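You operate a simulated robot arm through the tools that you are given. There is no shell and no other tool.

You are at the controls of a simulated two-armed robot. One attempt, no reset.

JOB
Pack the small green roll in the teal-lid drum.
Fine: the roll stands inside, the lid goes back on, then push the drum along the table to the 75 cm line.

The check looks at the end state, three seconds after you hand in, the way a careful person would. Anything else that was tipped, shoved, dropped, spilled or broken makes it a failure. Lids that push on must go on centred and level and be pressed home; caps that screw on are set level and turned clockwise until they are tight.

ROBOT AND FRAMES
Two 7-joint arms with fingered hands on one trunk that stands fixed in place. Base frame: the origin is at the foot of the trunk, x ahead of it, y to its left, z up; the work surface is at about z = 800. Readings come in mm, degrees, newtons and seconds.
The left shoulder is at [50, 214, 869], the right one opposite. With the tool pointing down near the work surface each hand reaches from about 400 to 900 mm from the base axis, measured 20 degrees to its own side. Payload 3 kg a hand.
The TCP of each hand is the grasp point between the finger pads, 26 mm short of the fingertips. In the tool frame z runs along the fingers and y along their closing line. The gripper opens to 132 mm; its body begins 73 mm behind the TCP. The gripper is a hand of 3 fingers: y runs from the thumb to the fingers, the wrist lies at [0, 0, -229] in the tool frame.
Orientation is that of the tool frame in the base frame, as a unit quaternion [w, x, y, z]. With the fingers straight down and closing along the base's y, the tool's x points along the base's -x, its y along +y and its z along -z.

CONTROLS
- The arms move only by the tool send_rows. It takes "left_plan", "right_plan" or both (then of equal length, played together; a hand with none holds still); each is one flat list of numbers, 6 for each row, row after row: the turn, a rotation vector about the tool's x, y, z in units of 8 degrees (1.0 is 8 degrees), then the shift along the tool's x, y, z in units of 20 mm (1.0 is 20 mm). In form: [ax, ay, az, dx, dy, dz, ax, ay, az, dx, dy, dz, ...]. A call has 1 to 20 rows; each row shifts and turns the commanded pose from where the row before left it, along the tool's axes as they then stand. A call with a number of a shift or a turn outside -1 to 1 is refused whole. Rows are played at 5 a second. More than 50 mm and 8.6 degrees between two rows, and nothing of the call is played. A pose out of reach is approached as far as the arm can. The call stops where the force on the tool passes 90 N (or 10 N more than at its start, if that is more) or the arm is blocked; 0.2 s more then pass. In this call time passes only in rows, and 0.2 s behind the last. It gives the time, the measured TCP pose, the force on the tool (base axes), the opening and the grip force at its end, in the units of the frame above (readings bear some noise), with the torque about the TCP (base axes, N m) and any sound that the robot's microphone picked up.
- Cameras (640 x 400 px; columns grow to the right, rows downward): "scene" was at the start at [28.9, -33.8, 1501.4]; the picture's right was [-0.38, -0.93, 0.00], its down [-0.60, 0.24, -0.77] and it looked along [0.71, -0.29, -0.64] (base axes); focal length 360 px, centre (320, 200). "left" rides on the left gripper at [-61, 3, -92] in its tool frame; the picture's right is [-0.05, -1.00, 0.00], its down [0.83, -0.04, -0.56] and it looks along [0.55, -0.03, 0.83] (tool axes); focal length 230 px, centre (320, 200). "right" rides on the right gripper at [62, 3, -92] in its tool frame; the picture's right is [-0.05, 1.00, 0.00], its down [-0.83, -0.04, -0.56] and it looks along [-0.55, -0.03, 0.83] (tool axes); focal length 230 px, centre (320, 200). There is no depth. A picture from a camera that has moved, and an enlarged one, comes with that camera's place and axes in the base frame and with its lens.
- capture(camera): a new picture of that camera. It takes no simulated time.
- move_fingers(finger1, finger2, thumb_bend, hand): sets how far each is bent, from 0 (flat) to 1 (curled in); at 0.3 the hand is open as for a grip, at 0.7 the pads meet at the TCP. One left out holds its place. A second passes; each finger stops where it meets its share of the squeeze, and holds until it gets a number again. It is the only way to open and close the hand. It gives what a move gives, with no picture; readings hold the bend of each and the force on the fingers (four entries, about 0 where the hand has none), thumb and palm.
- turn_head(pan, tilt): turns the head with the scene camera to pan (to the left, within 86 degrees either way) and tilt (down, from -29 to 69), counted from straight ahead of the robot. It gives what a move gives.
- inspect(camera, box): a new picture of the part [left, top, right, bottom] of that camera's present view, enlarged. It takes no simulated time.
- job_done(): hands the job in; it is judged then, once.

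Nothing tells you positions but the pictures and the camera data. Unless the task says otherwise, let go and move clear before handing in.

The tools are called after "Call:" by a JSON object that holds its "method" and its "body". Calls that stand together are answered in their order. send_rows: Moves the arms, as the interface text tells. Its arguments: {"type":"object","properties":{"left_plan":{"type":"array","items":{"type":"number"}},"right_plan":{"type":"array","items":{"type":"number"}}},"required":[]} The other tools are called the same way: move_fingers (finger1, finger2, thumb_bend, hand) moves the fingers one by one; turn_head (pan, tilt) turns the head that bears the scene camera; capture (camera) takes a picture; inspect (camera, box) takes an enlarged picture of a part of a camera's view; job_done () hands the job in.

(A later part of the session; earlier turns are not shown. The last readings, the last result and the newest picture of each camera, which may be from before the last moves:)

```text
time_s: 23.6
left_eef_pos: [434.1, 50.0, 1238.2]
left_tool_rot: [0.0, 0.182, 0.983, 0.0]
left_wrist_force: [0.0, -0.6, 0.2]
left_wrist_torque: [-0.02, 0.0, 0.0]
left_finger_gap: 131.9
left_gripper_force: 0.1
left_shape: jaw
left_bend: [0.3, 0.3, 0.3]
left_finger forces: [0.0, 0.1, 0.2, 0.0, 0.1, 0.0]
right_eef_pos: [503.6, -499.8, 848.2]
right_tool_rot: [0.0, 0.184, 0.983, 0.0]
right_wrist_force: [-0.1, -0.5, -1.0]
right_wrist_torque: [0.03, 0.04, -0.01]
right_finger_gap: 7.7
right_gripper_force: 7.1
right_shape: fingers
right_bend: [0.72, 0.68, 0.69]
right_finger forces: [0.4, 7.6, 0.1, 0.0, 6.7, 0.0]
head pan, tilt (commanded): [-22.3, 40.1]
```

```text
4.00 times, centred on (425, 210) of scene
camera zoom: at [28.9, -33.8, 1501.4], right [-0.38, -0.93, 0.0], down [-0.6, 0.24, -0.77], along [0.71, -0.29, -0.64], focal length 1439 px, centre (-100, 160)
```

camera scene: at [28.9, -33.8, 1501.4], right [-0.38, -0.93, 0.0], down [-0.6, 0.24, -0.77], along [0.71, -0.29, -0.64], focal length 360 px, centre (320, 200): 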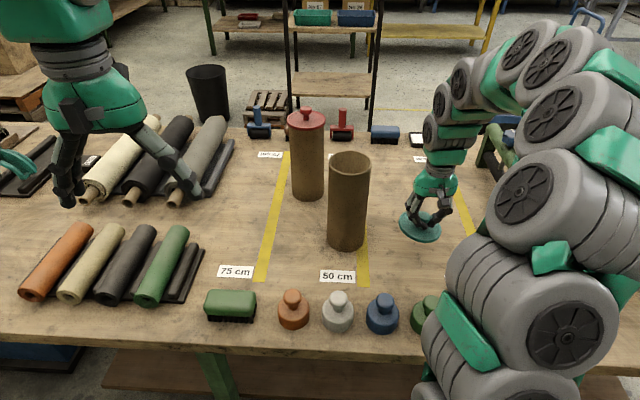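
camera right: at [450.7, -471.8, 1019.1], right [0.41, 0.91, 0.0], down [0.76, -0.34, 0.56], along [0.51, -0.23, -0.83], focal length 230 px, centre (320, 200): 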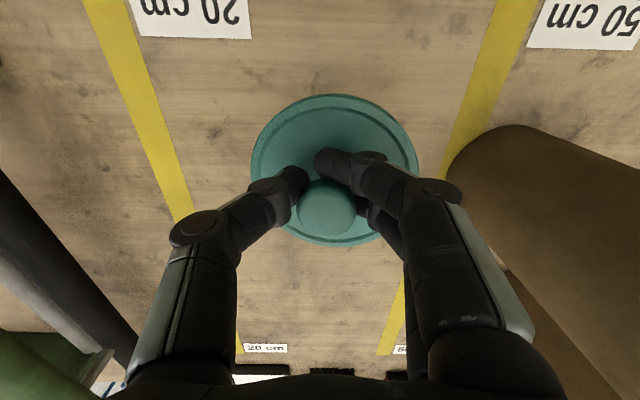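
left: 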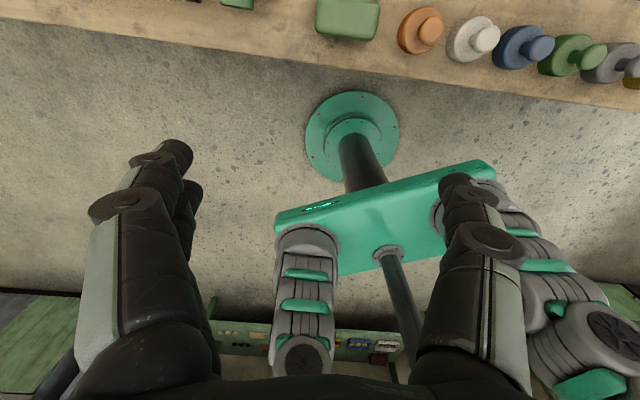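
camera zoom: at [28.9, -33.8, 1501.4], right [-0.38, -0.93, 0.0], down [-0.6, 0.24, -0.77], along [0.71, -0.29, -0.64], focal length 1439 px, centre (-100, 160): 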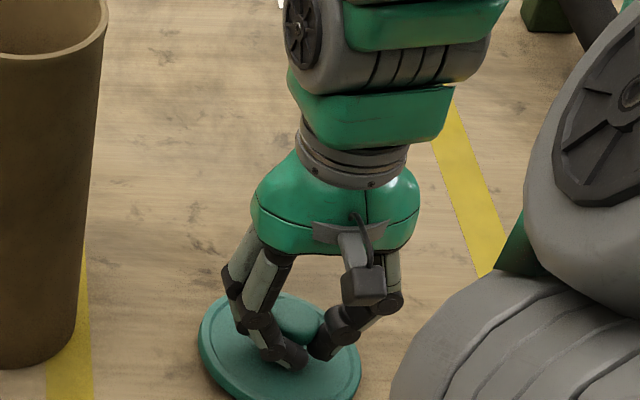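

Call:
{"method": "send_rows", "body": {"right_plan": [0, 0, 0, 0, 0, 0.2, 0, 0, 0, 0, 0, 0]}}

Call:
{"method": "inspect", "body": {"camera": "scene", "box": [380, 190, 480, 280]}}

```text
time_s: 24.2
left_eef_pos: [434.1, 50.2, 1238.3]
left_tool_rot: [0.0, 0.183, 0.983, 0.0]
left_wrist_force: [-0.5, -0.1, -0.2]
left_wrist_torque: [0.01, -0.04, -0.03]
left_finger_gap: 132.0
left_gripper_force: 0.0
left_shape: jaw
left_bend: [0.3, 0.3, 0.3]
left_finger forces: [0.0, 0.0, 0.0, 0.1, 0.0, 0.1]
right_eef_pos: [505.4, -498.0, 843.8]
right_tool_rot: [0.0, 0.183, 0.983, 0.0]
right_wrist_force: [0.6, 1.2, 0.6]
right_wrist_torque: [-0.03, 0.04, -0.02]
right_finger_gap: 6.9
right_gripper_force: 7.1
right_shape: fingers
right_bend: [0.72, 0.68, 0.69]
right_finger forces: [0.3, 8.1, 0.0, 0.1, 6.0, 0.0]
head pan, tilt (commanded): [-22.3, 40.1]
```

```text
4.44 times, centred on (430, 235) of scene
camera zoom: at [28.9, -33.8, 1501.4], right [-0.38, -0.93, 0.0], down [-0.6, 0.24, -0.77], along [0.71, -0.29, -0.64], focal length 1598 px, centre (-169, 44)
```

zoom: 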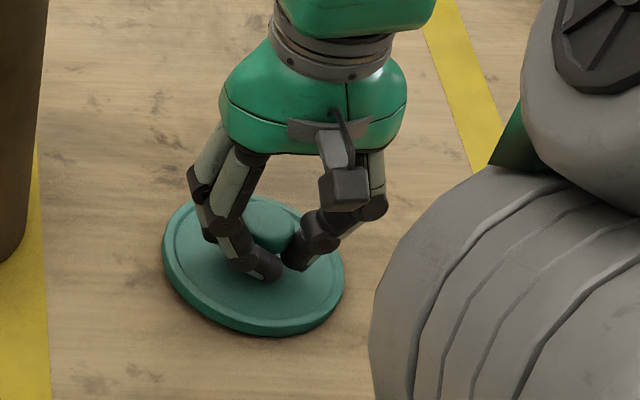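

Call:
{"method": "send_rows", "body": {"right_plan": [0, 0, 0, 0, 0, 0.2, 0, 0, 0, 0, 0, 0]}}

Call:
{"method": "inspect", "body": {"camera": "scene", "box": [380, 190, 480, 280]}}

Call:
{"method": "capture", "body": {"camera": "right"}}

```text
time_s: 24.8
left_eef_pos: [433.3, 49.2, 1237.5]
left_tool_rot: [0.0, 0.183, 0.983, 0.0]
left_wrist_force: [1.0, 0.0, -0.9]
left_wrist_torque: [-0.03, -0.01, 0.03]
left_finger_gap: 132.0
left_gripper_force: 0.1
left_shape: jaw
left_bend: [0.3, 0.3, 0.3]
left_finger forces: [0.0, 0.0, 0.0, 0.1, 0.1, 0.0]
right_eef_pos: [505.6, -497.1, 839.0]
right_tool_rot: [0.0, 0.183, 0.983, 0.0]
right_wrist_force: [0.5, 0.1, -0.1]
right_wrist_torque: [-0.05, 0.02, -0.02]
right_finger_gap: 5.9
right_gripper_force: 7.6
right_shape: fingers
right_bend: [0.72, 0.69, 0.69]
right_finger forces: [0.1, 8.8, 0.0, 0.0, 5.7, 0.0]
head pan, tilt (commanded): [-22.3, 40.1]
```

```text
4.44 times, centred on (430, 235) of scene
camera zoom: at [28.9, -33.8, 1501.4], right [-0.38, -0.93, 0.0], down [-0.6, 0.24, -0.77], along [0.71, -0.29, -0.64], focal length 1598 px, centre (-169, 44)
```

zoom: 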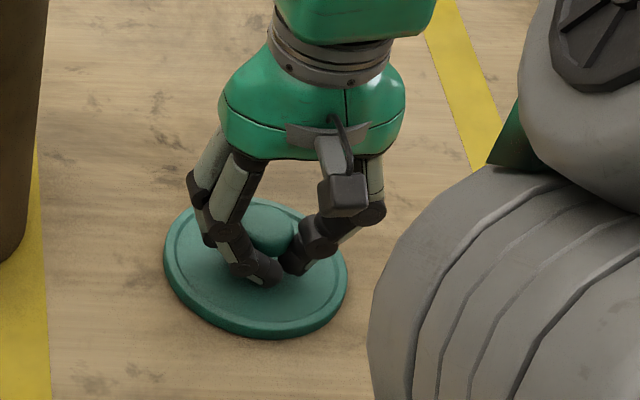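

```text
taken
camera right: at [449.8, -472.3, 933.3], right [0.41, 0.91, 0.0], down [0.76, -0.34, 0.56], along [0.51, -0.23, -0.83], focal length 230 px, centre (320, 200)
```

right: 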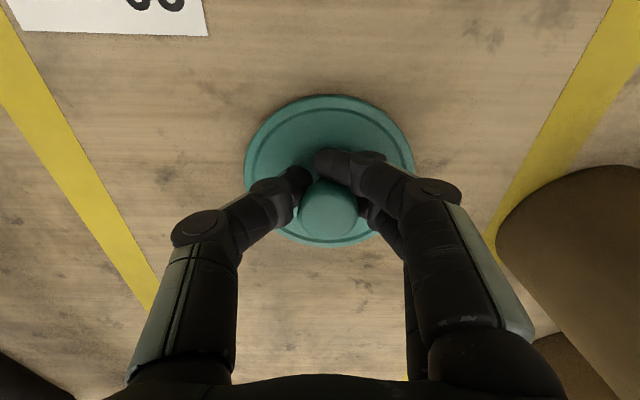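

The lid is about resting on the table now, so I'll open the fingers a little at a time.

Call:
{"method": "move_fingers", "body": {"hand": "right", "finger1": 0.62, "finger2": 0.62, "thumb_bend": 0.62}}

Call:
{"method": "capture", "body": {"camera": "right"}}

Call:
{"method": "inspect", "body": {"camera": "scene", "box": [380, 190, 480, 280]}}

```text
time_s: 25.8
left_eef_pos: [433.4, 48.9, 1239.1]
left_tool_rot: [0.0, 0.183, 0.983, 0.0]
left_wrist_force: [0.3, 0.5, 0.5]
left_wrist_torque: [0.0, 0.0, 0.0]
left_finger_gap: 131.9
left_gripper_force: 0.1
left_shape: jaw
left_bend: [0.3, 0.3, 0.3]
left_finger forces: [0.0, 0.0, 0.0, 0.0, 0.0, 0.0]
right_eef_pos: [505.0, -498.3, 839.5]
right_tool_rot: [0.001, 0.183, 0.983, 0.0]
right_wrist_force: [-0.9, 0.6, 2.6]
right_wrist_torque: [-0.05, 0.05, 0.03]
right_finger_gap: 26.5
right_gripper_force: 1.9
right_shape: fingers
right_bend: [0.63, 0.63, 0.63]
right_finger forces: [0.7, 0.8, 0.1, 0.1, 1.8, 0.1]
head pan, tilt (commanded): [-22.3, 40.1]
```

```text
taken
camera right: at [449.8, -472.3, 933.4], right [0.41, 0.91, 0.0], down [0.76, -0.34, 0.56], along [0.51, -0.23, -0.83], focal length 230 px, centre (320, 200)
```

right: 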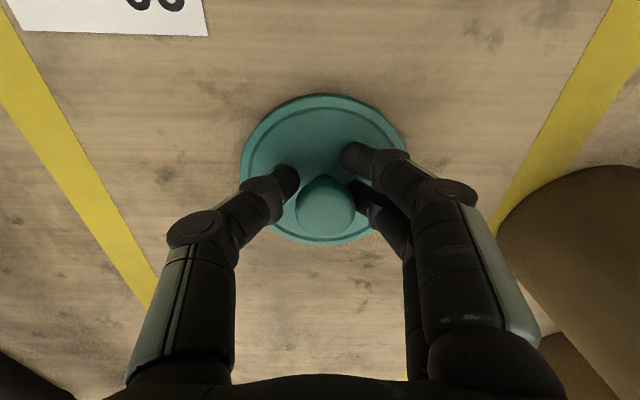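

```text
4.44 times, centred on (430, 235) of scene
camera zoom: at [28.9, -33.8, 1501.4], right [-0.38, -0.93, 0.0], down [-0.6, 0.24, -0.77], along [0.71, -0.29, -0.64], focal length 1598 px, centre (-169, 44)
```

zoom: 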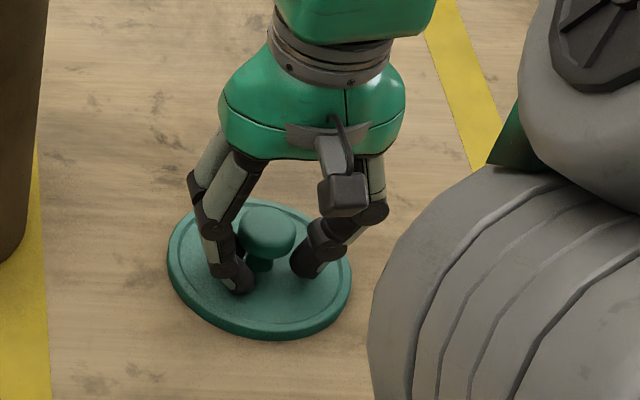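

Call:
{"method": "send_rows", "body": {"right_plan": [0, 0, 0, 0, 0, -0.25, 0, 0, 0, 0, 0, 0]}}

Call:
{"method": "move_fingers", "body": {"hand": "right", "finger1": 0.53, "finger2": 0.53, "thumb_bend": 0.53}}

Call:
{"method": "capture", "body": {"camera": "right"}}

```text
time_s: 26.4
left_eef_pos: [433.2, 49.6, 1238.5]
left_tool_rot: [0.0, 0.183, 0.983, 0.0]
left_wrist_force: [0.4, -0.7, 0.5]
left_wrist_torque: [0.01, -0.01, -0.01]
left_finger_gap: 131.9
left_gripper_force: 0.0
left_shape: jaw
left_bend: [0.3, 0.3, 0.3]
left_finger forces: [0.0, 0.0, 0.1, 0.0, 0.0, 0.1]
right_eef_pos: [504.8, -497.5, 845.2]
right_tool_rot: [0.0, 0.184, 0.983, 0.0]
right_wrist_force: [-0.4, -0.7, 0.1]
right_wrist_torque: [-0.01, 0.03, 0.02]
right_finger_gap: 28.1
right_gripper_force: 0.2
right_shape: fingers
right_bend: [0.62, 0.62, 0.62]
right_finger forces: [0.0, 0.2, 0.0, 0.0, 0.2, 0.0]
head pan, tilt (commanded): [-22.3, 40.1]
```

```text
time_s: 27.4
left_eef_pos: [434.0, 49.6, 1238.0]
left_tool_rot: [0.0, 0.183, 0.983, 0.0]
left_wrist_force: [0.1, 0.5, 0.6]
left_wrist_torque: [-0.02, -0.02, 0.04]
left_finger_gap: 131.8
left_gripper_force: 0.0
left_shape: jaw
left_bend: [0.3, 0.3, 0.3]
left_finger forces: [0.1, 0.0, 0.0, 0.1, 0.0, 0.0]
right_eef_pos: [503.8, -497.1, 844.8]
right_tool_rot: [0.0, 0.183, 0.983, 0.0]
right_wrist_force: [-0.8, -0.3, 0.4]
right_wrist_torque: [0.0, 0.02, 0.0]
right_finger_gap: 57.1
right_gripper_force: 0.1
right_shape: fingers
right_bend: [0.53, 0.53, 0.53]
right_finger forces: [0.0, 0.0, 0.1, 0.1, 0.1, 0.0]
head pan, tilt (commanded): [-22.3, 40.1]
```

```text
taken
camera right: at [449.2, -471.9, 938.1], right [0.41, 0.91, 0.0], down [0.76, -0.34, 0.56], along [0.51, -0.23, -0.83], focal length 230 px, centre (320, 200)
```

right: 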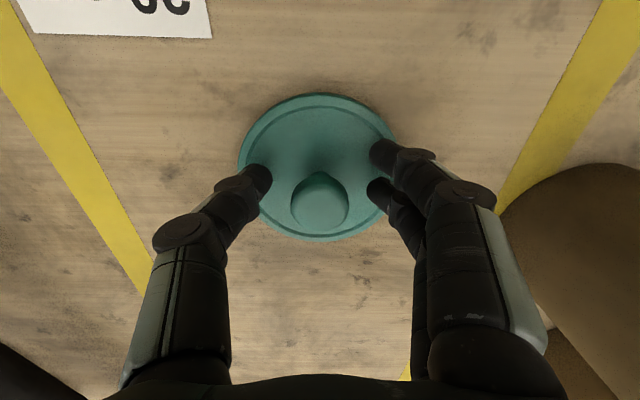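

The lid sits flat on the table at about [504, -497]. I'll raise the right hand and park it to the right, out of the left arm's way. Meanwhile the left hand goes to hover over the far end of the green roll so I can look at it.

Call:
{"method": "send_rows", "body": {"right_plan": [0, 0, 0, 0, 0, -1, 0, 0, 0, 0, 0, -1, 0, 0, 0, 0, 0, -1, 0, 0, 0, 0, 0, -1, 0, 0, 0, 0, 0, -1, 0, 0, 0, 0, 0, -1, 0, 0, 0, 0, 0, -1, 0, 0, 0, 0, 0, -1, 0, 0, 0, 0.5, -1, -0.5, 0, 0, 0, 0.5, -1, -0.5, 0, 0, 0, 0.5, -1, 0, 0, 0, 0, 0.5, -1, 0, 0, 0, 0, 0.5, -1, 0, 0, 0, 0, 0.5, -1, 0, 0, 0, 0, 0.5, -1, 0, 0, 0, 0, 0.5, -1, 0, 0, 0, 0, 0, 0, 0]}}

Call:
{"method": "capture", "body": {"camera": "scene"}}

```text
time_s: 31.0
left_eef_pos: [434.4, 50.7, 1237.2]
left_tool_rot: [0.0, 0.183, 0.983, 0.0]
left_wrist_force: [-0.6, -0.3, 0.5]
left_wrist_torque: [-0.02, -0.06, 0.03]
left_finger_gap: 132.0
left_gripper_force: 0.0
left_shape: jaw
left_bend: [0.3, 0.3, 0.3]
left_finger forces: [0.0, 0.0, 0.0, 0.0, 0.1, 0.0]
right_eef_pos: [371.4, -615.0, 1024.8]
right_tool_rot: [0.0, 0.183, 0.983, 0.0]
right_wrist_force: [-1.2, 0.0, -0.5]
right_wrist_torque: [-0.02, -0.03, -0.05]
right_finger_gap: 57.4
right_gripper_force: 0.0
right_shape: fingers
right_bend: [0.53, 0.53, 0.53]
right_finger forces: [0.1, 0.1, 0.1, 0.1, 0.1, 0.0]
head pan, tilt (commanded): [-22.3, 40.1]
```

```text
taken
camera scene: at [28.9, -33.8, 1501.4], right [-0.38, -0.93, 0.0], down [-0.6, 0.24, -0.77], along [0.71, -0.29, -0.64], focal length 360 px, centre (320, 200)
```

scene: 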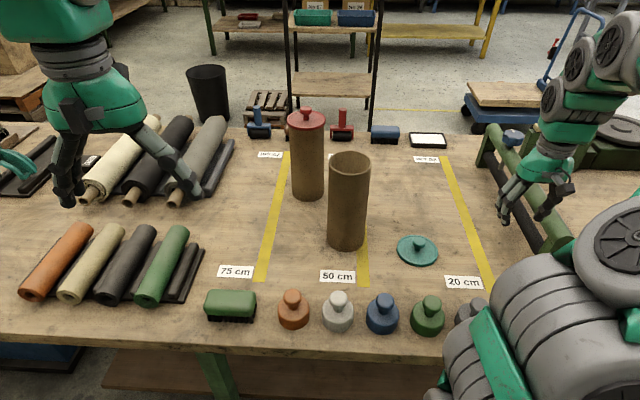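

Call:
{"method": "inspect", "body": {"camera": "scene", "box": [120, 210, 220, 320]}}

Call:
{"method": "inspect", "body": {"camera": "scene", "box": [310, 140, 390, 260]}}

```text
3.64 times, centred on (170, 265) of scene
camera zoom: at [28.9, -33.8, 1501.4], right [-0.38, -0.93, 0.0], down [-0.6, 0.24, -0.77], along [0.71, -0.29, -0.64], focal length 1308 px, centre (866, -36)
```

zoom: 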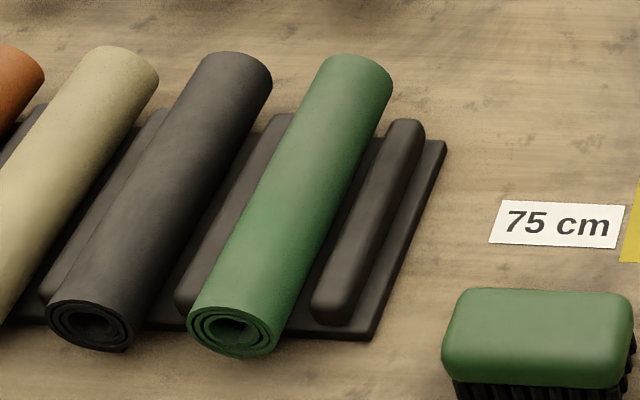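

```text
3.33 times, centred on (350, 200) of scene
camera zoom: at [28.9, -33.8, 1501.4], right [-0.38, -0.93, 0.0], down [-0.6, 0.24, -0.77], along [0.71, -0.29, -0.64], focal length 1199 px, centre (220, 200)
```

zoom: 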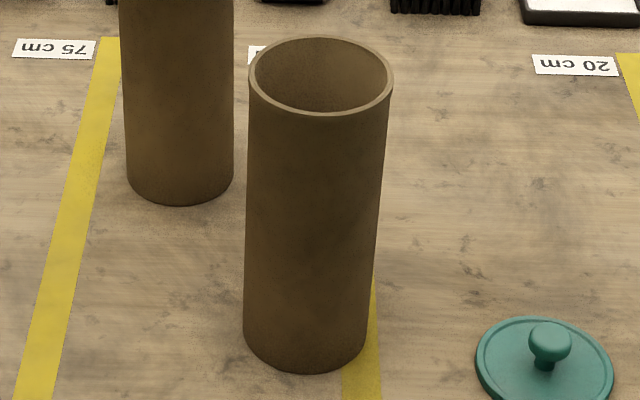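

The drum is open: its rim is at z≈1050, it is about 90 mm across inside, and it is empty as far as I can see. The green roll is about 56 mm thick and 200 mm long, running from about [590, 140] to [776, 47]. I'll bring the left hand over it, pre-shaped narrower.

Call:
{"method": "move_fingers", "body": {"hand": "left", "finger1": 0.48, "finger2": 0.48, "thumb_bend": 0.48}}

Call:
{"method": "send_rows", "body": {"left_plan": [0, 0, 0, -0.954, 0.41, 0.9, 0, 0, 0, -0.954, 0.41, 0.9, 0, 0, 0, -0.954, 0.41, 0.9, 0, 0, 0, -0.954, 0.41, 0.9, 0, 0, 0, -0.954, 0.41, 0.9, 0, 0, 0, -0.954, 0.41, 0.9, 0, 0, 0, -0.954, 0.41, 0.9, 0, 0, 0, -0.954, 0.41, 0.9, 0, 0, 0, -0.954, 0.41, 0.9, 0, 0, 0, -0.954, 0.41, 0.9, 0, 0, 0, -0.954, 0.41, 0.9, 0, 0, 0, -0.954, 0.41, 0.9, 0, 0, 0, -0.954, 0.41, 0.9, 0, 0, 0, -0.954, 0.41, 0.9, 0, 0, 0, -0.4, 0.2, 0.9, 0, 0, 0, 0, 0, 0]}}

Call:
{"method": "capture", "body": {"camera": "left"}}

Call:
{"method": "capture", "body": {"camera": "scene"}}

```text
time_s: 32.0
left_eef_pos: [432.1, 50.6, 1238.5]
left_tool_rot: [0.0, 0.183, 0.983, 0.0]
left_wrist_force: [0.5, 0.2, 0.7]
left_wrist_torque: [-0.03, 0.03, 0.01]
left_finger_gap: 75.3
left_gripper_force: 0.1
left_shape: fingers
left_bend: [0.48, 0.48, 0.48]
left_finger forces: [0.0, 0.0, 0.0, 0.0, 0.0, 0.0]
right_eef_pos: [371.7, -615.6, 1024.0]
right_tool_rot: [0.0, 0.183, 0.983, 0.0]
right_wrist_force: [0.3, -0.6, -0.3]
right_wrist_torque: [0.05, 0.0, 0.0]
right_finger_gap: 57.2
right_gripper_force: 0.0
right_shape: fingers
right_bend: [0.53, 0.53, 0.53]
right_finger forces: [0.1, 0.0, 0.1, 0.0, 0.0, 0.0]
head pan, tilt (commanded): [-22.3, 40.1]
```

```text
time_s: 35.4
left_eef_pos: [731.1, 63.3, 967.4]
left_tool_rot: [0.0, 0.184, 0.983, 0.0]
left_wrist_force: [0.7, 0.0, -0.6]
left_wrist_torque: [0.01, 0.0, -0.01]
left_finger_gap: 75.2
left_gripper_force: 0.0
left_shape: fingers
left_bend: [0.48, 0.48, 0.48]
left_finger forces: [0.0, 0.1, 0.0, 0.0, 0.0, 0.1]
right_eef_pos: [373.6, -616.5, 1024.4]
right_tool_rot: [0.0, 0.184, 0.983, -0.001]
right_wrist_force: [-0.7, 0.3, 1.2]
right_wrist_torque: [0.01, 0.01, -0.03]
right_finger_gap: 57.2
right_gripper_force: 0.0
right_shape: fingers
right_bend: [0.53, 0.53, 0.53]
right_finger forces: [0.0, 0.0, 0.0, 0.0, 0.0, 0.1]
head pan, tilt (commanded): [-22.3, 40.1]
```

```text
taken
camera left: at [790.5, 44.3, 1061.1], right [-0.31, -0.95, 0.0], down [-0.79, 0.26, 0.56], along [-0.53, 0.17, -0.83], focal length 230 px, centre (320, 200)
```

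left: 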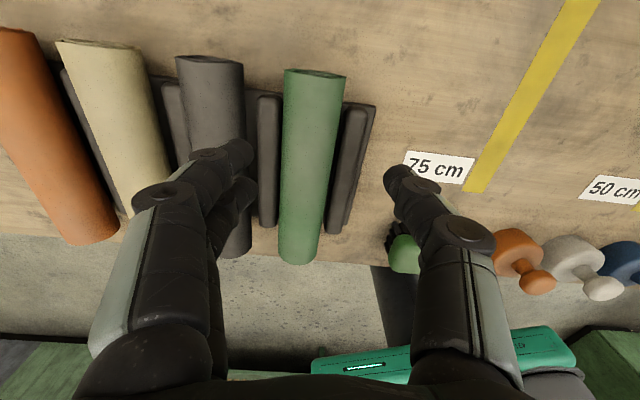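

```text
taken
camera scene: at [28.9, -33.8, 1501.4], right [-0.38, -0.93, 0.0], down [-0.6, 0.24, -0.77], along [0.71, -0.29, -0.64], focal length 360 px, centre (320, 200)
```

scene: 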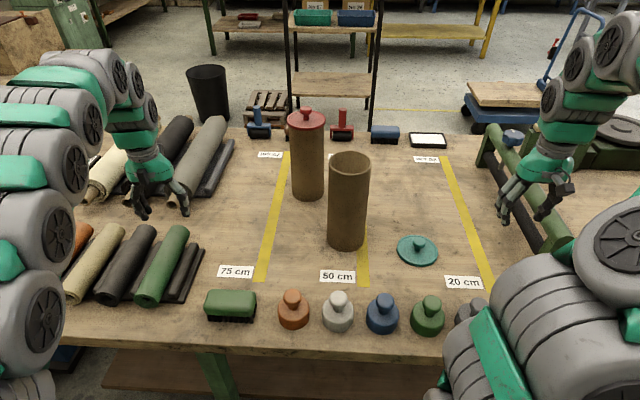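

Call:
{"method": "inspect", "body": {"camera": "left", "box": [140, 40, 420, 280]}}

Call:
{"method": "inspect", "body": {"camera": "scene", "box": [110, 130, 220, 310]}}

```text
1.67 times, centred on (280, 160) of left
camera zoom: at [790.5, 44.3, 1061.1], right [-0.31, -0.95, 0.0], down [-0.79, 0.26, 0.56], along [-0.53, 0.17, -0.83], focal length 384 px, centre (387, 267)
```

zoom: 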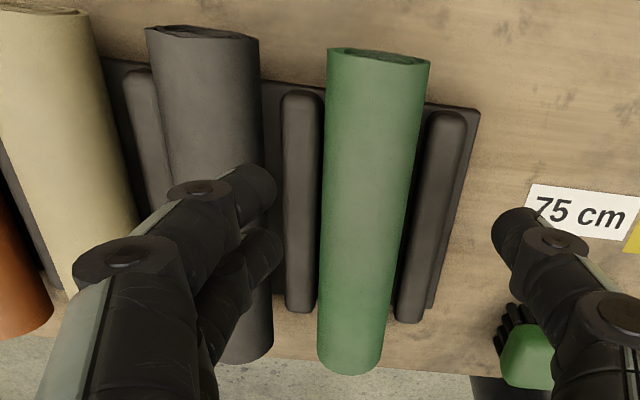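

```text
2.22 times, centred on (165, 220) of scene
camera zoom: at [28.9, -33.8, 1501.4], right [-0.38, -0.93, 0.0], down [-0.6, 0.24, -0.77], along [0.71, -0.29, -0.64], focal length 799 px, centre (664, 156)
```

zoom: 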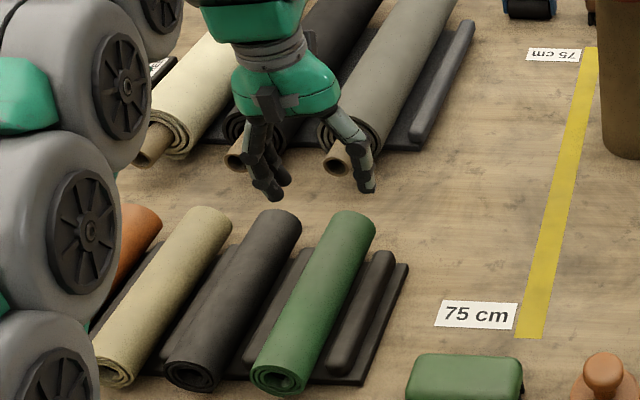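

The roll lies in a cradle with side bars. Only about 28 mm at each end sticks out past the bars, and the fingers need about 42 mm. I'll push the roll lengthwise from its near end by about 28 mm so the far end sticks out enough to grip. First I'll close the left hand and bring it to the near end.

Call:
{"method": "move_fingers", "body": {"hand": "left", "finger1": 0.68, "finger2": 0.68, "thumb_bend": 0.68}}

Call:
{"method": "send_rows", "body": {"left_plan": [0, 0, 0.41, 0, 0, 0, 0, 0, 0, 0.95, 0.04, 0, 0, 0, 0, 0.95, 0.04, 0, 0, 0, 0, 0.95, 0.04, 0, 0, 0, 0, 0.95, 0.04, 0, 0, 0, 0, 0.95, 0.04, 0, 0, 0, 0, 0.95, 0.04, 0, 0, 0, 0, 0.95, 0.04, 0, 0, 0, 0, 0.95, 0.04, 0, 0, 0, 0, 0.95, 0.04, 0, 0, 0, 0, 0.95, 0.04, 0, 0, 0, 0, 0.95, 0.04, 0, 0, 0, 0, 0.95, 0.04, 0, 0, 0, 0, 0.5, 0, 0, 0, 0, 0, 0, 0, 0]}}

Call:
{"method": "capture", "body": {"camera": "scene"}}

Call:
{"method": "capture", "body": {"camera": "left"}}

```text
time_s: 36.4
left_eef_pos: [732.5, 63.4, 967.1]
left_tool_rot: [0.0, 0.183, 0.983, 0.0]
left_wrist_force: [0.2, -0.3, 0.7]
left_wrist_torque: [0.0, -0.01, -0.01]
left_finger_gap: 11.5
left_gripper_force: 0.0
left_shape: fingers
left_bend: [0.68, 0.68, 0.68]
left_finger forces: [0.0, 0.0, 0.1, 0.0, 0.1, 0.0]
right_eef_pos: [371.3, -616.1, 1023.9]
right_tool_rot: [0.0, 0.184, 0.983, 0.0]
right_wrist_force: [-0.1, -0.3, 0.0]
right_wrist_torque: [0.0, -0.01, 0.0]
right_finger_gap: 57.0
right_gripper_force: 0.0
right_shape: fingers
right_bend: [0.53, 0.53, 0.53]
right_finger forces: [0.0, 0.0, 0.1, 0.1, 0.0, 0.0]
head pan, tilt (commanded): [-22.3, 40.1]
```

```text
time_s: 39.6
left_eef_pos: [519.8, 169.2, 968.4]
left_tool_rot: [-0.001, 0.211, 0.978, 0.0]
left_wrist_force: [-0.6, -0.9, 0.2]
left_wrist_torque: [0.02, -0.03, 0.01]
left_finger_gap: 11.4
left_gripper_force: 0.0
left_shape: fingers
left_bend: [0.68, 0.68, 0.68]
left_finger forces: [0.0, 0.1, 0.0, 0.0, 0.0, 0.0]
right_eef_pos: [371.5, -615.9, 1023.8]
right_tool_rot: [0.0, 0.183, 0.983, 0.0]
right_wrist_force: [0.4, -0.3, 0.4]
right_wrist_torque: [-0.02, -0.02, -0.01]
right_finger_gap: 57.1
right_gripper_force: 0.0
right_shape: fingers
right_bend: [0.53, 0.53, 0.53]
right_finger forces: [0.0, 0.1, 0.0, 0.0, 0.0, 0.1]
head pan, tilt (commanded): [-22.3, 40.1]
```

```text
taken
camera scene: at [28.9, -33.8, 1501.4], right [-0.38, -0.93, 0.0], down [-0.6, 0.24, -0.77], along [0.71, -0.29, -0.64], focal length 360 px, centre (320, 200)
```

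scene: 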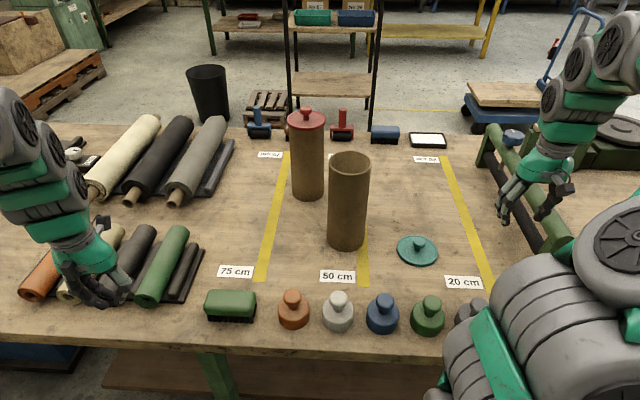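

```text
taken
camera left: at [578.1, 146.5, 1060.7], right [-0.37, -0.93, 0.0], down [-0.77, 0.3, 0.56], along [-0.52, 0.2, -0.83], focal length 230 px, centre (320, 200)
```

left: 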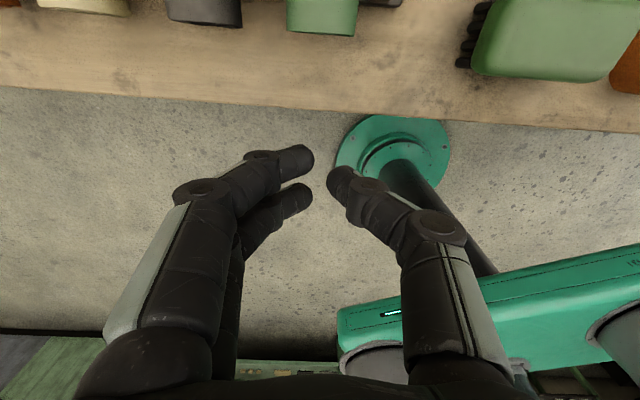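

The near end face is at about [582, 143] and the fist is lined up with the roll's axis. I'll lower to z≈848 and move up to near contact.

Call:
{"method": "send_rows", "body": {"left_plan": [0, 0, 0, 0, 0, 1, 0, 0, 0, 0, 0, 1, 0, 0, 0, 0, 0, 1, 0, 0, 0, 0, 0, 1, 0, 0, 0, 0, 0, 1, 0, 0, 0, 0, 0, 1, 0, 0, 0, -0.5, 0.05, 0, 0, 0, 0, -0.5, 0.05, 0, 0, 0, 0, -0.5, 0, 0, 0, 0, 0, -0.5, 0, 0, 0, 0, 0, 0, 0, 0]}}

Call:
{"method": "capture", "body": {"camera": "left"}}

Call:
{"method": "inspect", "body": {"camera": "scene", "box": [60, 210, 220, 330]}}

```text
time_s: 42.0
left_eef_pos: [556.4, 152.3, 848.4]
left_tool_rot: [0.001, 0.211, 0.977, 0.0]
left_wrist_force: [-0.4, 0.6, 0.5]
left_wrist_torque: [0.0, 0.01, 0.0]
left_finger_gap: 11.5
left_gripper_force: 0.0
left_shape: fingers
left_bend: [0.68, 0.68, 0.68]
left_finger forces: [0.1, 0.1, 0.0, 0.0, 0.0, 0.0]
right_eef_pos: [372.4, -614.2, 1024.9]
right_tool_rot: [0.0, 0.183, 0.983, 0.0]
right_wrist_force: [-0.4, 0.1, 0.4]
right_wrist_torque: [-0.04, -0.01, -0.03]
right_finger_gap: 57.0
right_gripper_force: 0.0
right_shape: fingers
right_bend: [0.53, 0.53, 0.53]
right_finger forces: [0.0, 0.0, 0.0, 0.0, 0.0, 0.0]
head pan, tilt (commanded): [-22.3, 40.1]
```

```text
taken
camera left: at [613.9, 131.5, 942.2], right [-0.36, -0.93, 0.0], down [-0.77, 0.3, 0.56], along [-0.52, 0.2, -0.83], focal length 230 px, centre (320, 200)
```

left: 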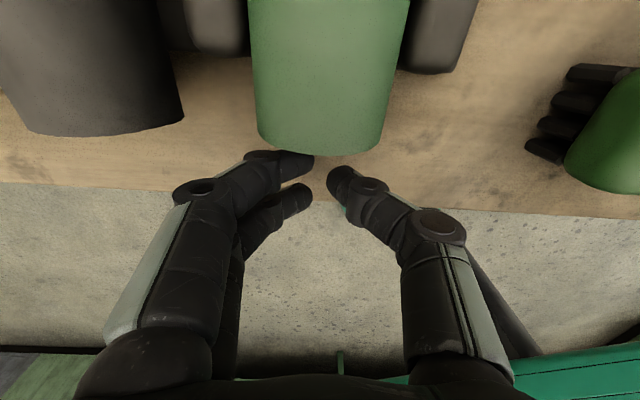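

```text
3.33 times, centred on (140, 270) of scene
camera zoom: at [28.9, -33.8, 1501.4], right [-0.38, -0.93, 0.0], down [-0.6, 0.24, -0.77], along [0.71, -0.29, -0.64], focal length 1199 px, centre (920, -33)
```

zoom: 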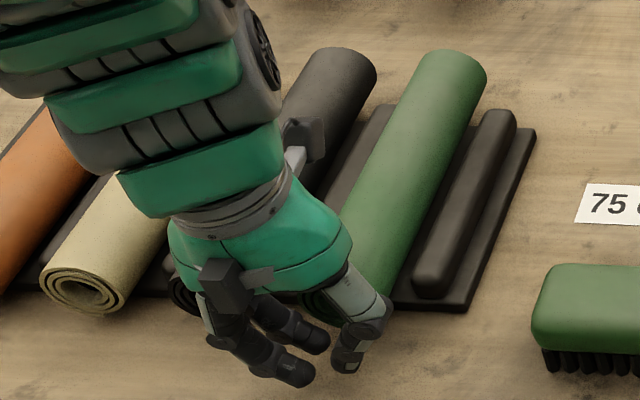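

Call:
{"method": "send_rows", "body": {"left_plan": [0, 0, 0, -0.3, 0, 0, 0, 0, 0, -0.3, 0, 0, 0, 0, 0, -0.3, 0, 0, 0, 0, 0, -0.2, 0, 0, 0, 0, 0, 0, 0, 0]}}

Call:
{"method": "capture", "body": {"camera": "left"}}

Call:
{"method": "inspect", "body": {"camera": "scene", "box": [60, 210, 220, 330]}}

```text
time_s: 43.2
left_eef_pos: [577.6, 145.5, 847.8]
left_tool_rot: [0.0, 0.211, 0.977, 0.0]
left_wrist_force: [-5.4, 4.1, 2.9]
left_wrist_torque: [0.04, -0.01, 0.18]
left_finger_gap: 11.6
left_gripper_force: 3.2
left_shape: fingers
left_bend: [0.68, 0.68, 0.68]
left_finger forces: [6.5, 0.0, 0.0, 0.0, 0.0, 0.0]
right_eef_pos: [371.9, -615.1, 1024.9]
right_tool_rot: [0.0, 0.184, 0.983, -0.001]
right_wrist_force: [0.5, -0.8, 0.2]
right_wrist_torque: [0.03, 0.0, -0.01]
right_finger_gap: 57.3
right_gripper_force: 0.0
right_shape: fingers
right_bend: [0.53, 0.53, 0.53]
right_finger forces: [0.0, 0.1, 0.0, 0.0, 0.1, 0.1]
head pan, tilt (commanded): [-22.3, 40.1]
```

```text
taken
camera left: at [635.4, 123.0, 941.5], right [-0.37, -0.93, 0.0], down [-0.77, 0.3, 0.56], along [-0.52, 0.2, -0.83], focal length 230 px, centre (320, 200)
```

left: 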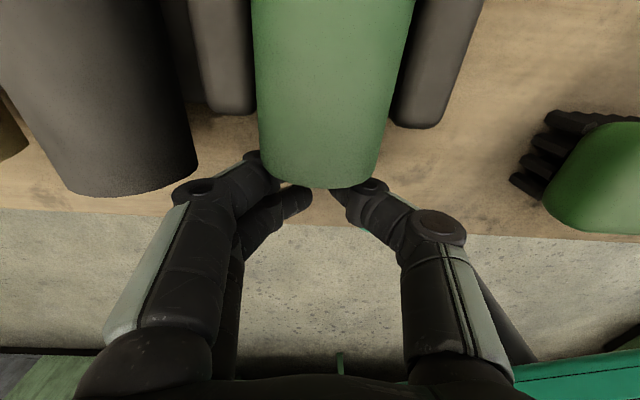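

```text
3.33 times, centred on (140, 270) of scene
camera zoom: at [28.8, -33.8, 1501.4], right [-0.38, -0.93, 0.0], down [-0.6, 0.24, -0.77], along [0.71, -0.29, -0.64], focal length 1199 px, centre (920, -33)
```

zoom: 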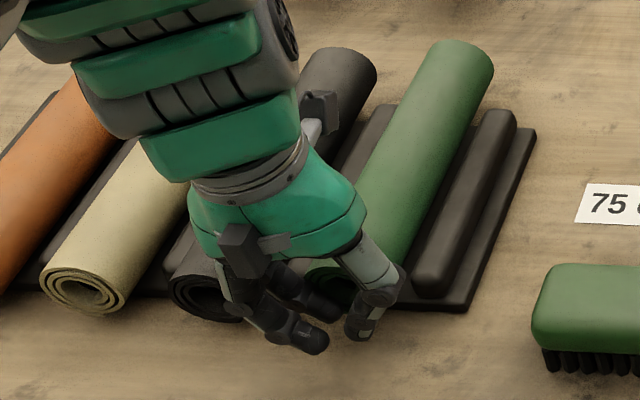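

The roll has slid about 13 mm, but the hand's left knuckle is now close to the black roll. I'll back off a little, shift 12 mm to the right on the end face, and push the remaining 12 mm.

Call:
{"method": "send_rows", "body": {"left_plan": [0, 0, 0, 0.3, 0, 0, 0, 0, 0, 0, -0.6, 0, 0, 0, 0, -0.3, 0, 0, 0, 0, 0, -0.3, 0, 0, 0, 0, 0, -0.3, 0, 0, 0, 0, 0, 0, 0, 0]}}

Call:
{"method": "capture", "body": {"camera": "left"}}

Call:
{"method": "inspect", "body": {"camera": "scene", "box": [60, 210, 220, 330]}}

```text
time_s: 44.6
left_eef_pos: [584.3, 128.5, 846.2]
left_tool_rot: [0.001, 0.211, 0.977, -0.001]
left_wrist_force: [-5.1, 3.0, 0.7]
left_wrist_torque: [0.02, -0.02, 0.13]
left_finger_gap: 11.5
left_gripper_force: 3.0
left_shape: fingers
left_bend: [0.68, 0.68, 0.68]
left_finger forces: [5.5, 0.1, 0.0, 0.1, 0.0, 0.1]
right_eef_pos: [371.5, -614.8, 1025.4]
right_tool_rot: [0.0, 0.183, 0.983, 0.0]
right_wrist_force: [0.1, 0.1, 0.4]
right_wrist_torque: [-0.02, 0.01, -0.02]
right_finger_gap: 57.4
right_gripper_force: 0.1
right_shape: fingers
right_bend: [0.53, 0.53, 0.53]
right_finger forces: [0.0, 0.0, 0.0, 0.1, 0.0, 0.0]
head pan, tilt (commanded): [-22.3, 40.1]
```

```text
taken
camera left: at [642.1, 106.7, 940.7], right [-0.36, -0.93, 0.0], down [-0.77, 0.3, 0.56], along [-0.52, 0.2, -0.83], focal length 230 px, centre (320, 200)
```

left: 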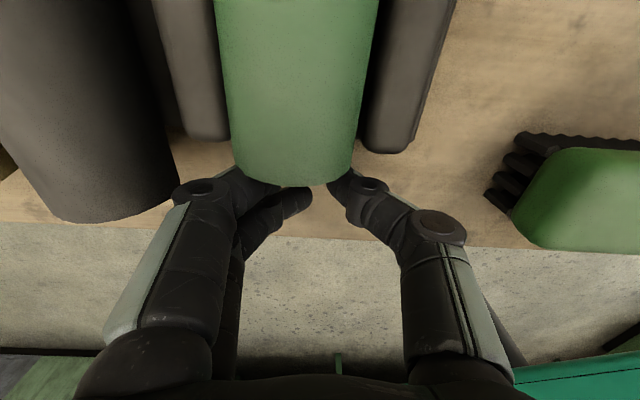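

```text
3.33 times, centred on (140, 270) of scene
camera zoom: at [28.8, -33.8, 1501.4], right [-0.38, -0.93, 0.0], down [-0.6, 0.24, -0.77], along [0.71, -0.29, -0.64], focal length 1199 px, centre (920, -33)
```

zoom: 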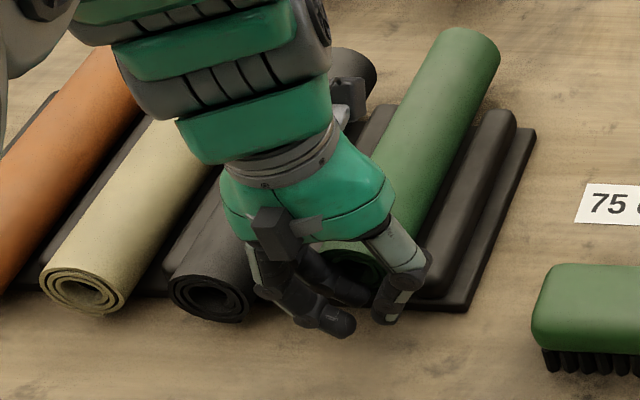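

The roll has slid about 23 mm. To have the gripping zone fully clear of the black roll's end I want about 20 mm more. I'll raise the fist so it passes above the bars and the black roll, then push again on the upper part of the end face.

Call:
{"method": "send_rows", "body": {"left_plan": [0, 0, 0, 0.4, 0, 0, 0, 0, 0, 0, 0, -0.6, 0, 0, 0, 0, 0, -0.5, 0, 0, 0, -0.4, 0, 0, 0, 0, 0, -0.3, 0, 0, 0, 0, 0, -0.3, 0, 0, 0, 0, 0, -0.3, 0, 0, 0, 0, 0, 0, 0, 0]}}

Call:
{"method": "capture", "body": {"camera": "left"}}

Call:
{"method": "inspect", "body": {"camera": "scene", "box": [60, 210, 220, 330]}}

```text
time_s: 46.4
left_eef_pos: [599.1, 121.9, 869.3]
left_tool_rot: [0.0, 0.212, 0.977, 0.0]
left_wrist_force: [-4.1, 1.8, -0.5]
left_wrist_torque: [0.04, 0.02, 0.08]
left_finger_gap: 11.9
left_gripper_force: 2.3
left_shape: fingers
left_bend: [0.68, 0.68, 0.68]
left_finger forces: [4.2, 0.0, 0.1, 0.0, 0.0, 0.0]
right_eef_pos: [371.8, -615.5, 1023.4]
right_tool_rot: [0.0, 0.183, 0.983, 0.001]
right_wrist_force: [0.0, 0.2, -0.2]
right_wrist_torque: [0.02, 0.01, 0.0]
right_finger_gap: 57.3
right_gripper_force: 0.0
right_shape: fingers
right_bend: [0.53, 0.53, 0.53]
right_finger forces: [0.0, 0.0, 0.0, 0.1, 0.0, 0.0]
head pan, tilt (commanded): [-22.3, 40.1]
```

```text
taken
camera left: at [657.2, 99.9, 963.2], right [-0.36, -0.93, 0.0], down [-0.77, 0.3, 0.56], along [-0.52, 0.2, -0.83], focal length 230 px, centre (320, 200)
```

left: 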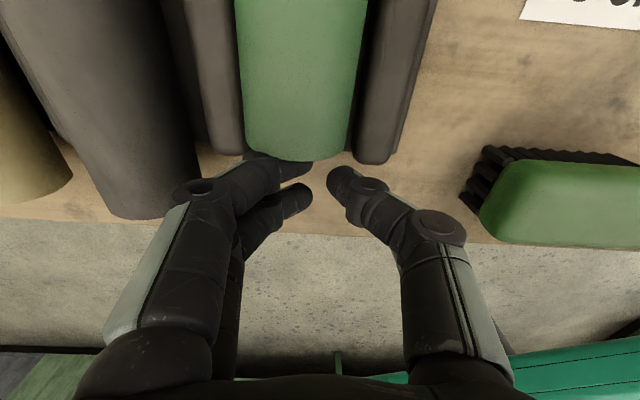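

```text
3.33 times, centred on (140, 270) of scene
camera zoom: at [28.9, -33.8, 1501.4], right [-0.38, -0.93, 0.0], down [-0.6, 0.24, -0.77], along [0.71, -0.29, -0.64], focal length 1199 px, centre (920, -33)
```

zoom: 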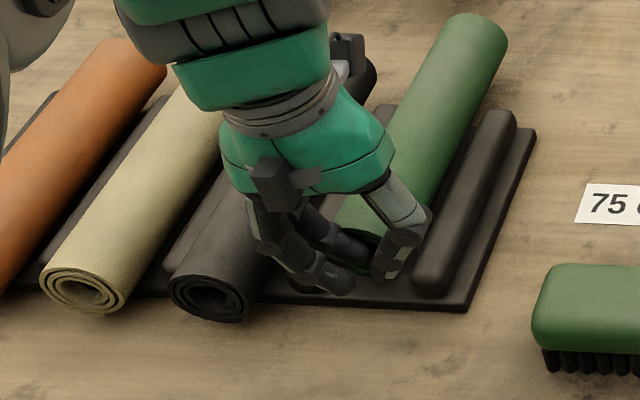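

The far end now sticks out about 69 mm, ending near [813, 35]. I'll back the fist off, rise, open to about 68 mm, and come over the far end with the hand tilted about 10° to stay within reach.

Call:
{"method": "send_rows", "body": {"left_plan": [0, 0, 0, 0.8, 0, 0, 0, 0, 0, 0.5, 0, -0.8, 0, 0, 0, 0, 0, -1, 0, 0, 0, 0, 0, -1, 0, 0, 0, 0, 0, -1, 0, 0, 0, 0, 0, 0]}}

Call:
{"method": "move_fingers", "body": {"hand": "left", "finger1": 0.5, "finger2": 0.5, "thumb_bend": 0.5}}

Call:
{"method": "send_rows", "body": {"left_plan": [0, 0, 0, -0.9, 0.04, 0, 0, 0, 0, -0.9, 0.04, 0, 0, 0, 0, -0.9, 0.04, 0, 0, 0, 0, -0.9, 0.04, 0, 0, 0, 0, -0.9, 0.04, 0, 0, 0, 0, -0.9, 0.04, 0, 0, 0, 0, -0.9, 0.04, 0, 0, 0, 0, -0.9, 0.04, 0, 0, 0, 0, -0.9, 0.04, 0, 0, 0, 0, -0.9, 0.04, 0.3, 0, -0.625, 0, 0, 0, 0.4, 0, -0.625, 0, -0.5, 0, 0.4, 0, 0, 0, 0, 0, 0]}}

Call:
{"method": "capture", "body": {"camera": "left"}}

Call:
{"method": "capture", "body": {"camera": "scene"}}

```text
time_s: 47.8
left_eef_pos: [576.5, 131.7, 945.9]
left_tool_rot: [0.0, 0.21, 0.978, -0.001]
left_wrist_force: [-0.1, -0.5, 0.1]
left_wrist_torque: [-0.01, 0.0, 0.02]
left_finger_gap: 11.4
left_gripper_force: 0.0
left_shape: fingers
left_bend: [0.68, 0.68, 0.68]
left_finger forces: [0.1, 0.1, 0.0, 0.0, 0.0, 0.0]
right_eef_pos: [372.2, -616.4, 1023.6]
right_tool_rot: [0.0, 0.182, 0.983, 0.0]
right_wrist_force: [0.1, 0.3, 0.7]
right_wrist_torque: [0.0, 0.01, 0.03]
right_finger_gap: 57.3
right_gripper_force: 0.0
right_shape: fingers
right_bend: [0.53, 0.53, 0.53]
right_finger forces: [0.0, 0.0, 0.0, 0.0, 0.0, 0.0]
head pan, tilt (commanded): [-22.3, 40.1]
```

```text
time_s: 48.8
left_eef_pos: [576.9, 131.8, 946.1]
left_tool_rot: [0.001, 0.211, 0.978, 0.0]
left_wrist_force: [1.0, 0.3, 0.0]
left_wrist_torque: [0.0, -0.03, -0.02]
left_finger_gap: 66.9
left_gripper_force: 0.1
left_shape: fingers
left_bend: [0.5, 0.5, 0.5]
left_finger forces: [0.1, 0.1, 0.1, 0.1, 0.0, 0.0]
right_eef_pos: [372.2, -615.4, 1024.0]
right_tool_rot: [0.0, 0.183, 0.983, 0.0]
right_wrist_force: [-0.6, 0.2, 0.4]
right_wrist_torque: [0.02, -0.01, 0.0]
right_finger_gap: 56.9
right_gripper_force: 0.0
right_shape: fingers
right_bend: [0.53, 0.53, 0.53]
right_finger forces: [0.0, 0.0, 0.1, 0.0, 0.0, 0.0]
head pan, tilt (commanded): [-22.3, 40.1]
```

```text
time_s: 51.6
left_eef_pos: [752.8, 60.4, 927.4]
left_tool_rot: [0.086, 0.211, 0.974, -0.018]
left_wrist_force: [-0.3, -0.1, -0.9]
left_wrist_torque: [-0.02, 0.02, -0.01]
left_finger_gap: 67.2
left_gripper_force: 0.1
left_shape: fingers
left_bend: [0.5, 0.5, 0.5]
left_finger forces: [0.0, 0.0, 0.0, 0.0, 0.1, 0.1]
right_eef_pos: [371.7, -614.8, 1024.0]
right_tool_rot: [0.0, 0.184, 0.983, 0.0]
right_wrist_force: [0.0, 0.2, 1.3]
right_wrist_torque: [0.04, 0.02, -0.03]
right_finger_gap: 57.2
right_gripper_force: 0.1
right_shape: fingers
right_bend: [0.53, 0.53, 0.53]
right_finger forces: [0.0, 0.1, 0.0, 0.0, 0.0, 0.1]
head pan, tilt (commanded): [-22.3, 40.1]
```

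```text
taken
camera left: at [794.9, 45.7, 1030.0], right [-0.37, -0.93, 0.01], down [-0.85, 0.34, 0.4], along [-0.38, 0.14, -0.92], focal length 230 px, centre (320, 200)
```

left: 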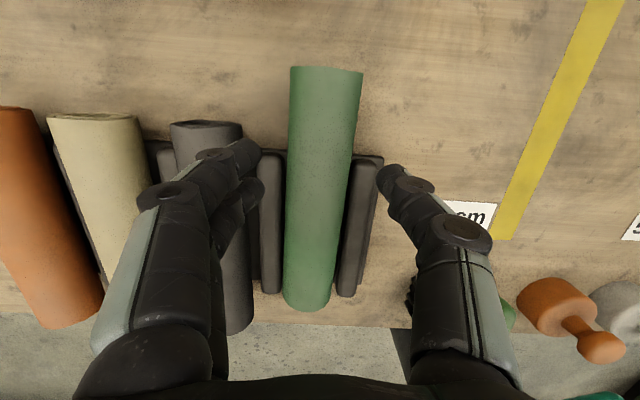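

```text
taken
camera scene: at [28.9, -33.8, 1501.4], right [-0.38, -0.93, 0.0], down [-0.6, 0.24, -0.77], along [0.71, -0.29, -0.64], focal length 360 px, centre (320, 200)
```

scene: 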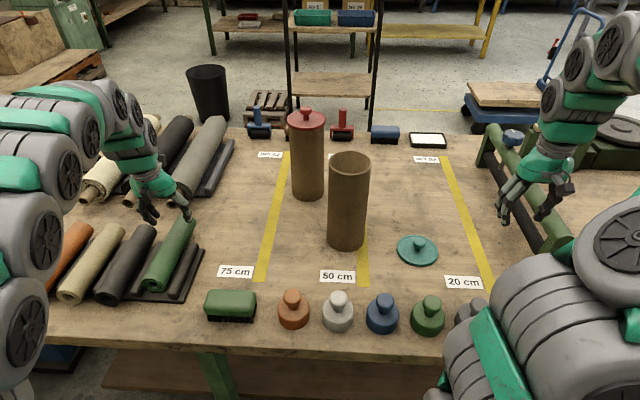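

The far end now sticks out past the neighbouring rolls, ending near [808, 34]. I'll move forward 40 mm over it, trim the yaw by 2° and come down partway.

Call:
{"method": "send_rows", "body": {"left_plan": [0, 0, 0.25, -0.667, -0.02, 0.118, 0, 0, 0, -0.667, -0.02, 0.118, 0, 0, 0, -0.667, 0, 0.118, 0, 0, 0, 0.137, 0, 0.77, 0, 0, 0, 0.137, 0, 0.77, 0, 0, 0, 0, 0, 0]}}

Call:
{"method": "capture", "body": {"camera": "left"}}

Call:
{"method": "inspect", "body": {"camera": "scene", "box": [100, 130, 240, 300]}}

```text
time_s: 53.0
left_eef_pos: [790.4, 44.0, 894.6]
left_tool_rot: [0.087, 0.228, 0.97, -0.016]
left_wrist_force: [-0.6, 0.0, -0.7]
left_wrist_torque: [0.04, 0.04, -0.01]
left_finger_gap: 67.2
left_gripper_force: 0.1
left_shape: fingers
left_bend: [0.5, 0.5, 0.5]
left_finger forces: [0.1, 0.0, 0.1, 0.0, 0.0, 0.0]
right_eef_pos: [372.1, -614.8, 1024.9]
right_tool_rot: [0.001, 0.184, 0.983, 0.0]
right_wrist_force: [-0.9, 0.5, -0.6]
right_wrist_torque: [0.02, -0.03, -0.02]
right_finger_gap: 57.1
right_gripper_force: 0.1
right_shape: fingers
right_bend: [0.53, 0.53, 0.53]
right_finger forces: [0.0, 0.0, 0.0, 0.0, 0.1, 0.1]
head pan, tilt (commanded): [-22.3, 40.1]
```

```text
taken
camera left: at [831.1, 26.0, 997.2], right [-0.4, -0.92, 0.0], down [-0.84, 0.37, 0.4], along [-0.37, 0.16, -0.92], focal length 230 px, centre (320, 200)
```

left: 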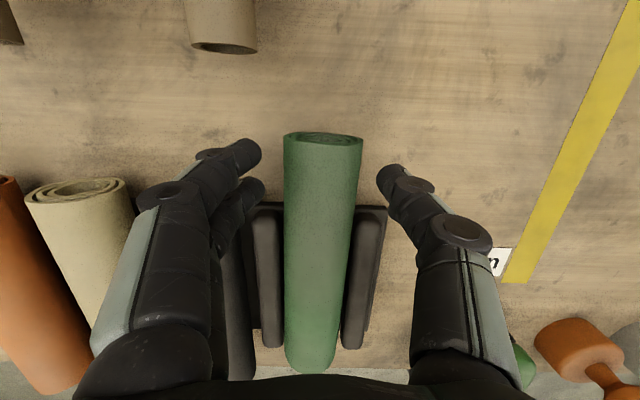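

```text
2.35 times, centred on (170, 215) of scene
camera zoom: at [28.9, -33.8, 1501.4], right [-0.38, -0.93, 0.0], down [-0.6, 0.24, -0.77], along [0.71, -0.29, -0.64], focal length 846 px, centre (673, 165)
```

zoom: 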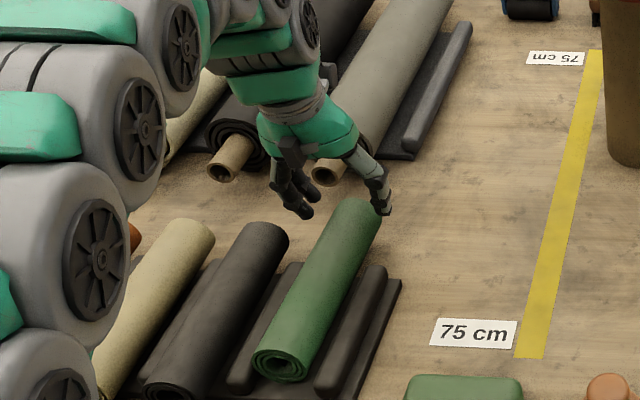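

The fingers straddle the roll nicely, but at full depth the near knuckle could touch the black roll. I'll come down only to the height of the roll's middle, grip lightly and draw the roll another 18 mm outward. After that I can grip it low.

Call:
{"method": "send_rows", "body": {"left_plan": [0, 0, 0, 0.133, -0.05, 0.753, 0, 0, 0, 0.133, -0.05, 0.753, 0, 0, 0, 0, 0, 0]}}

Call:
{"method": "capture", "body": {"camera": "left"}}

Call:
{"method": "inspect", "body": {"camera": "scene", "box": [120, 180, 220, 270]}}

```text
time_s: 53.8
left_eef_pos: [789.8, 41.0, 864.0]
left_tool_rot: [0.086, 0.228, 0.97, -0.016]
left_wrist_force: [-0.5, -0.3, -0.3]
left_wrist_torque: [-0.01, 0.01, 0.02]
left_finger_gap: 67.4
left_gripper_force: 0.2
left_shape: fingers
left_bend: [0.5, 0.5, 0.5]
left_finger forces: [0.0, 0.0, 0.0, 0.0, 0.1, 0.1]
right_eef_pos: [372.7, -615.7, 1024.1]
right_tool_rot: [0.0, 0.184, 0.983, 0.0]
right_wrist_force: [-0.1, 0.3, -0.4]
right_wrist_torque: [-0.01, -0.03, -0.01]
right_finger_gap: 57.5
right_gripper_force: 0.0
right_shape: fingers
right_bend: [0.53, 0.53, 0.53]
right_finger forces: [0.0, 0.0, 0.1, 0.0, 0.1, 0.1]
head pan, tilt (commanded): [-22.3, 40.1]
```

```text
taken
camera left: at [830.3, 24.0, 965.8], right [-0.4, -0.92, 0.0], down [-0.84, 0.37, 0.4], along [-0.37, 0.16, -0.92], focal length 230 px, centre (320, 200)
```

left: 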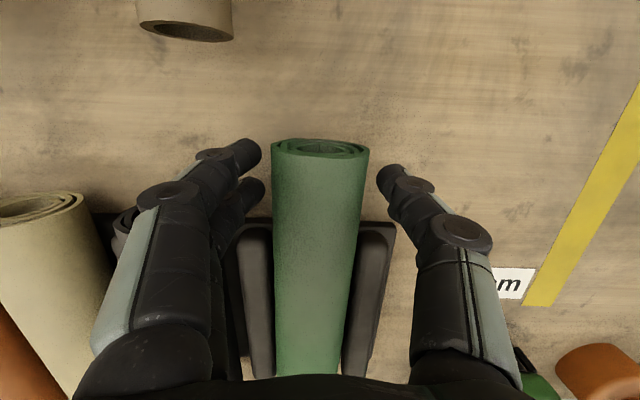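

```text
4.44 times, centred on (170, 225) of scene
camera zoom: at [28.9, -33.8, 1501.4], right [-0.38, -0.93, 0.0], down [-0.6, 0.24, -0.77], along [0.71, -0.29, -0.64], focal length 1598 px, centre (987, 89)
```

zoom: 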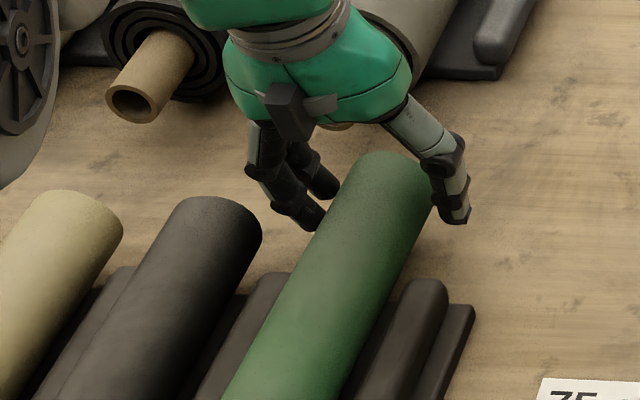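

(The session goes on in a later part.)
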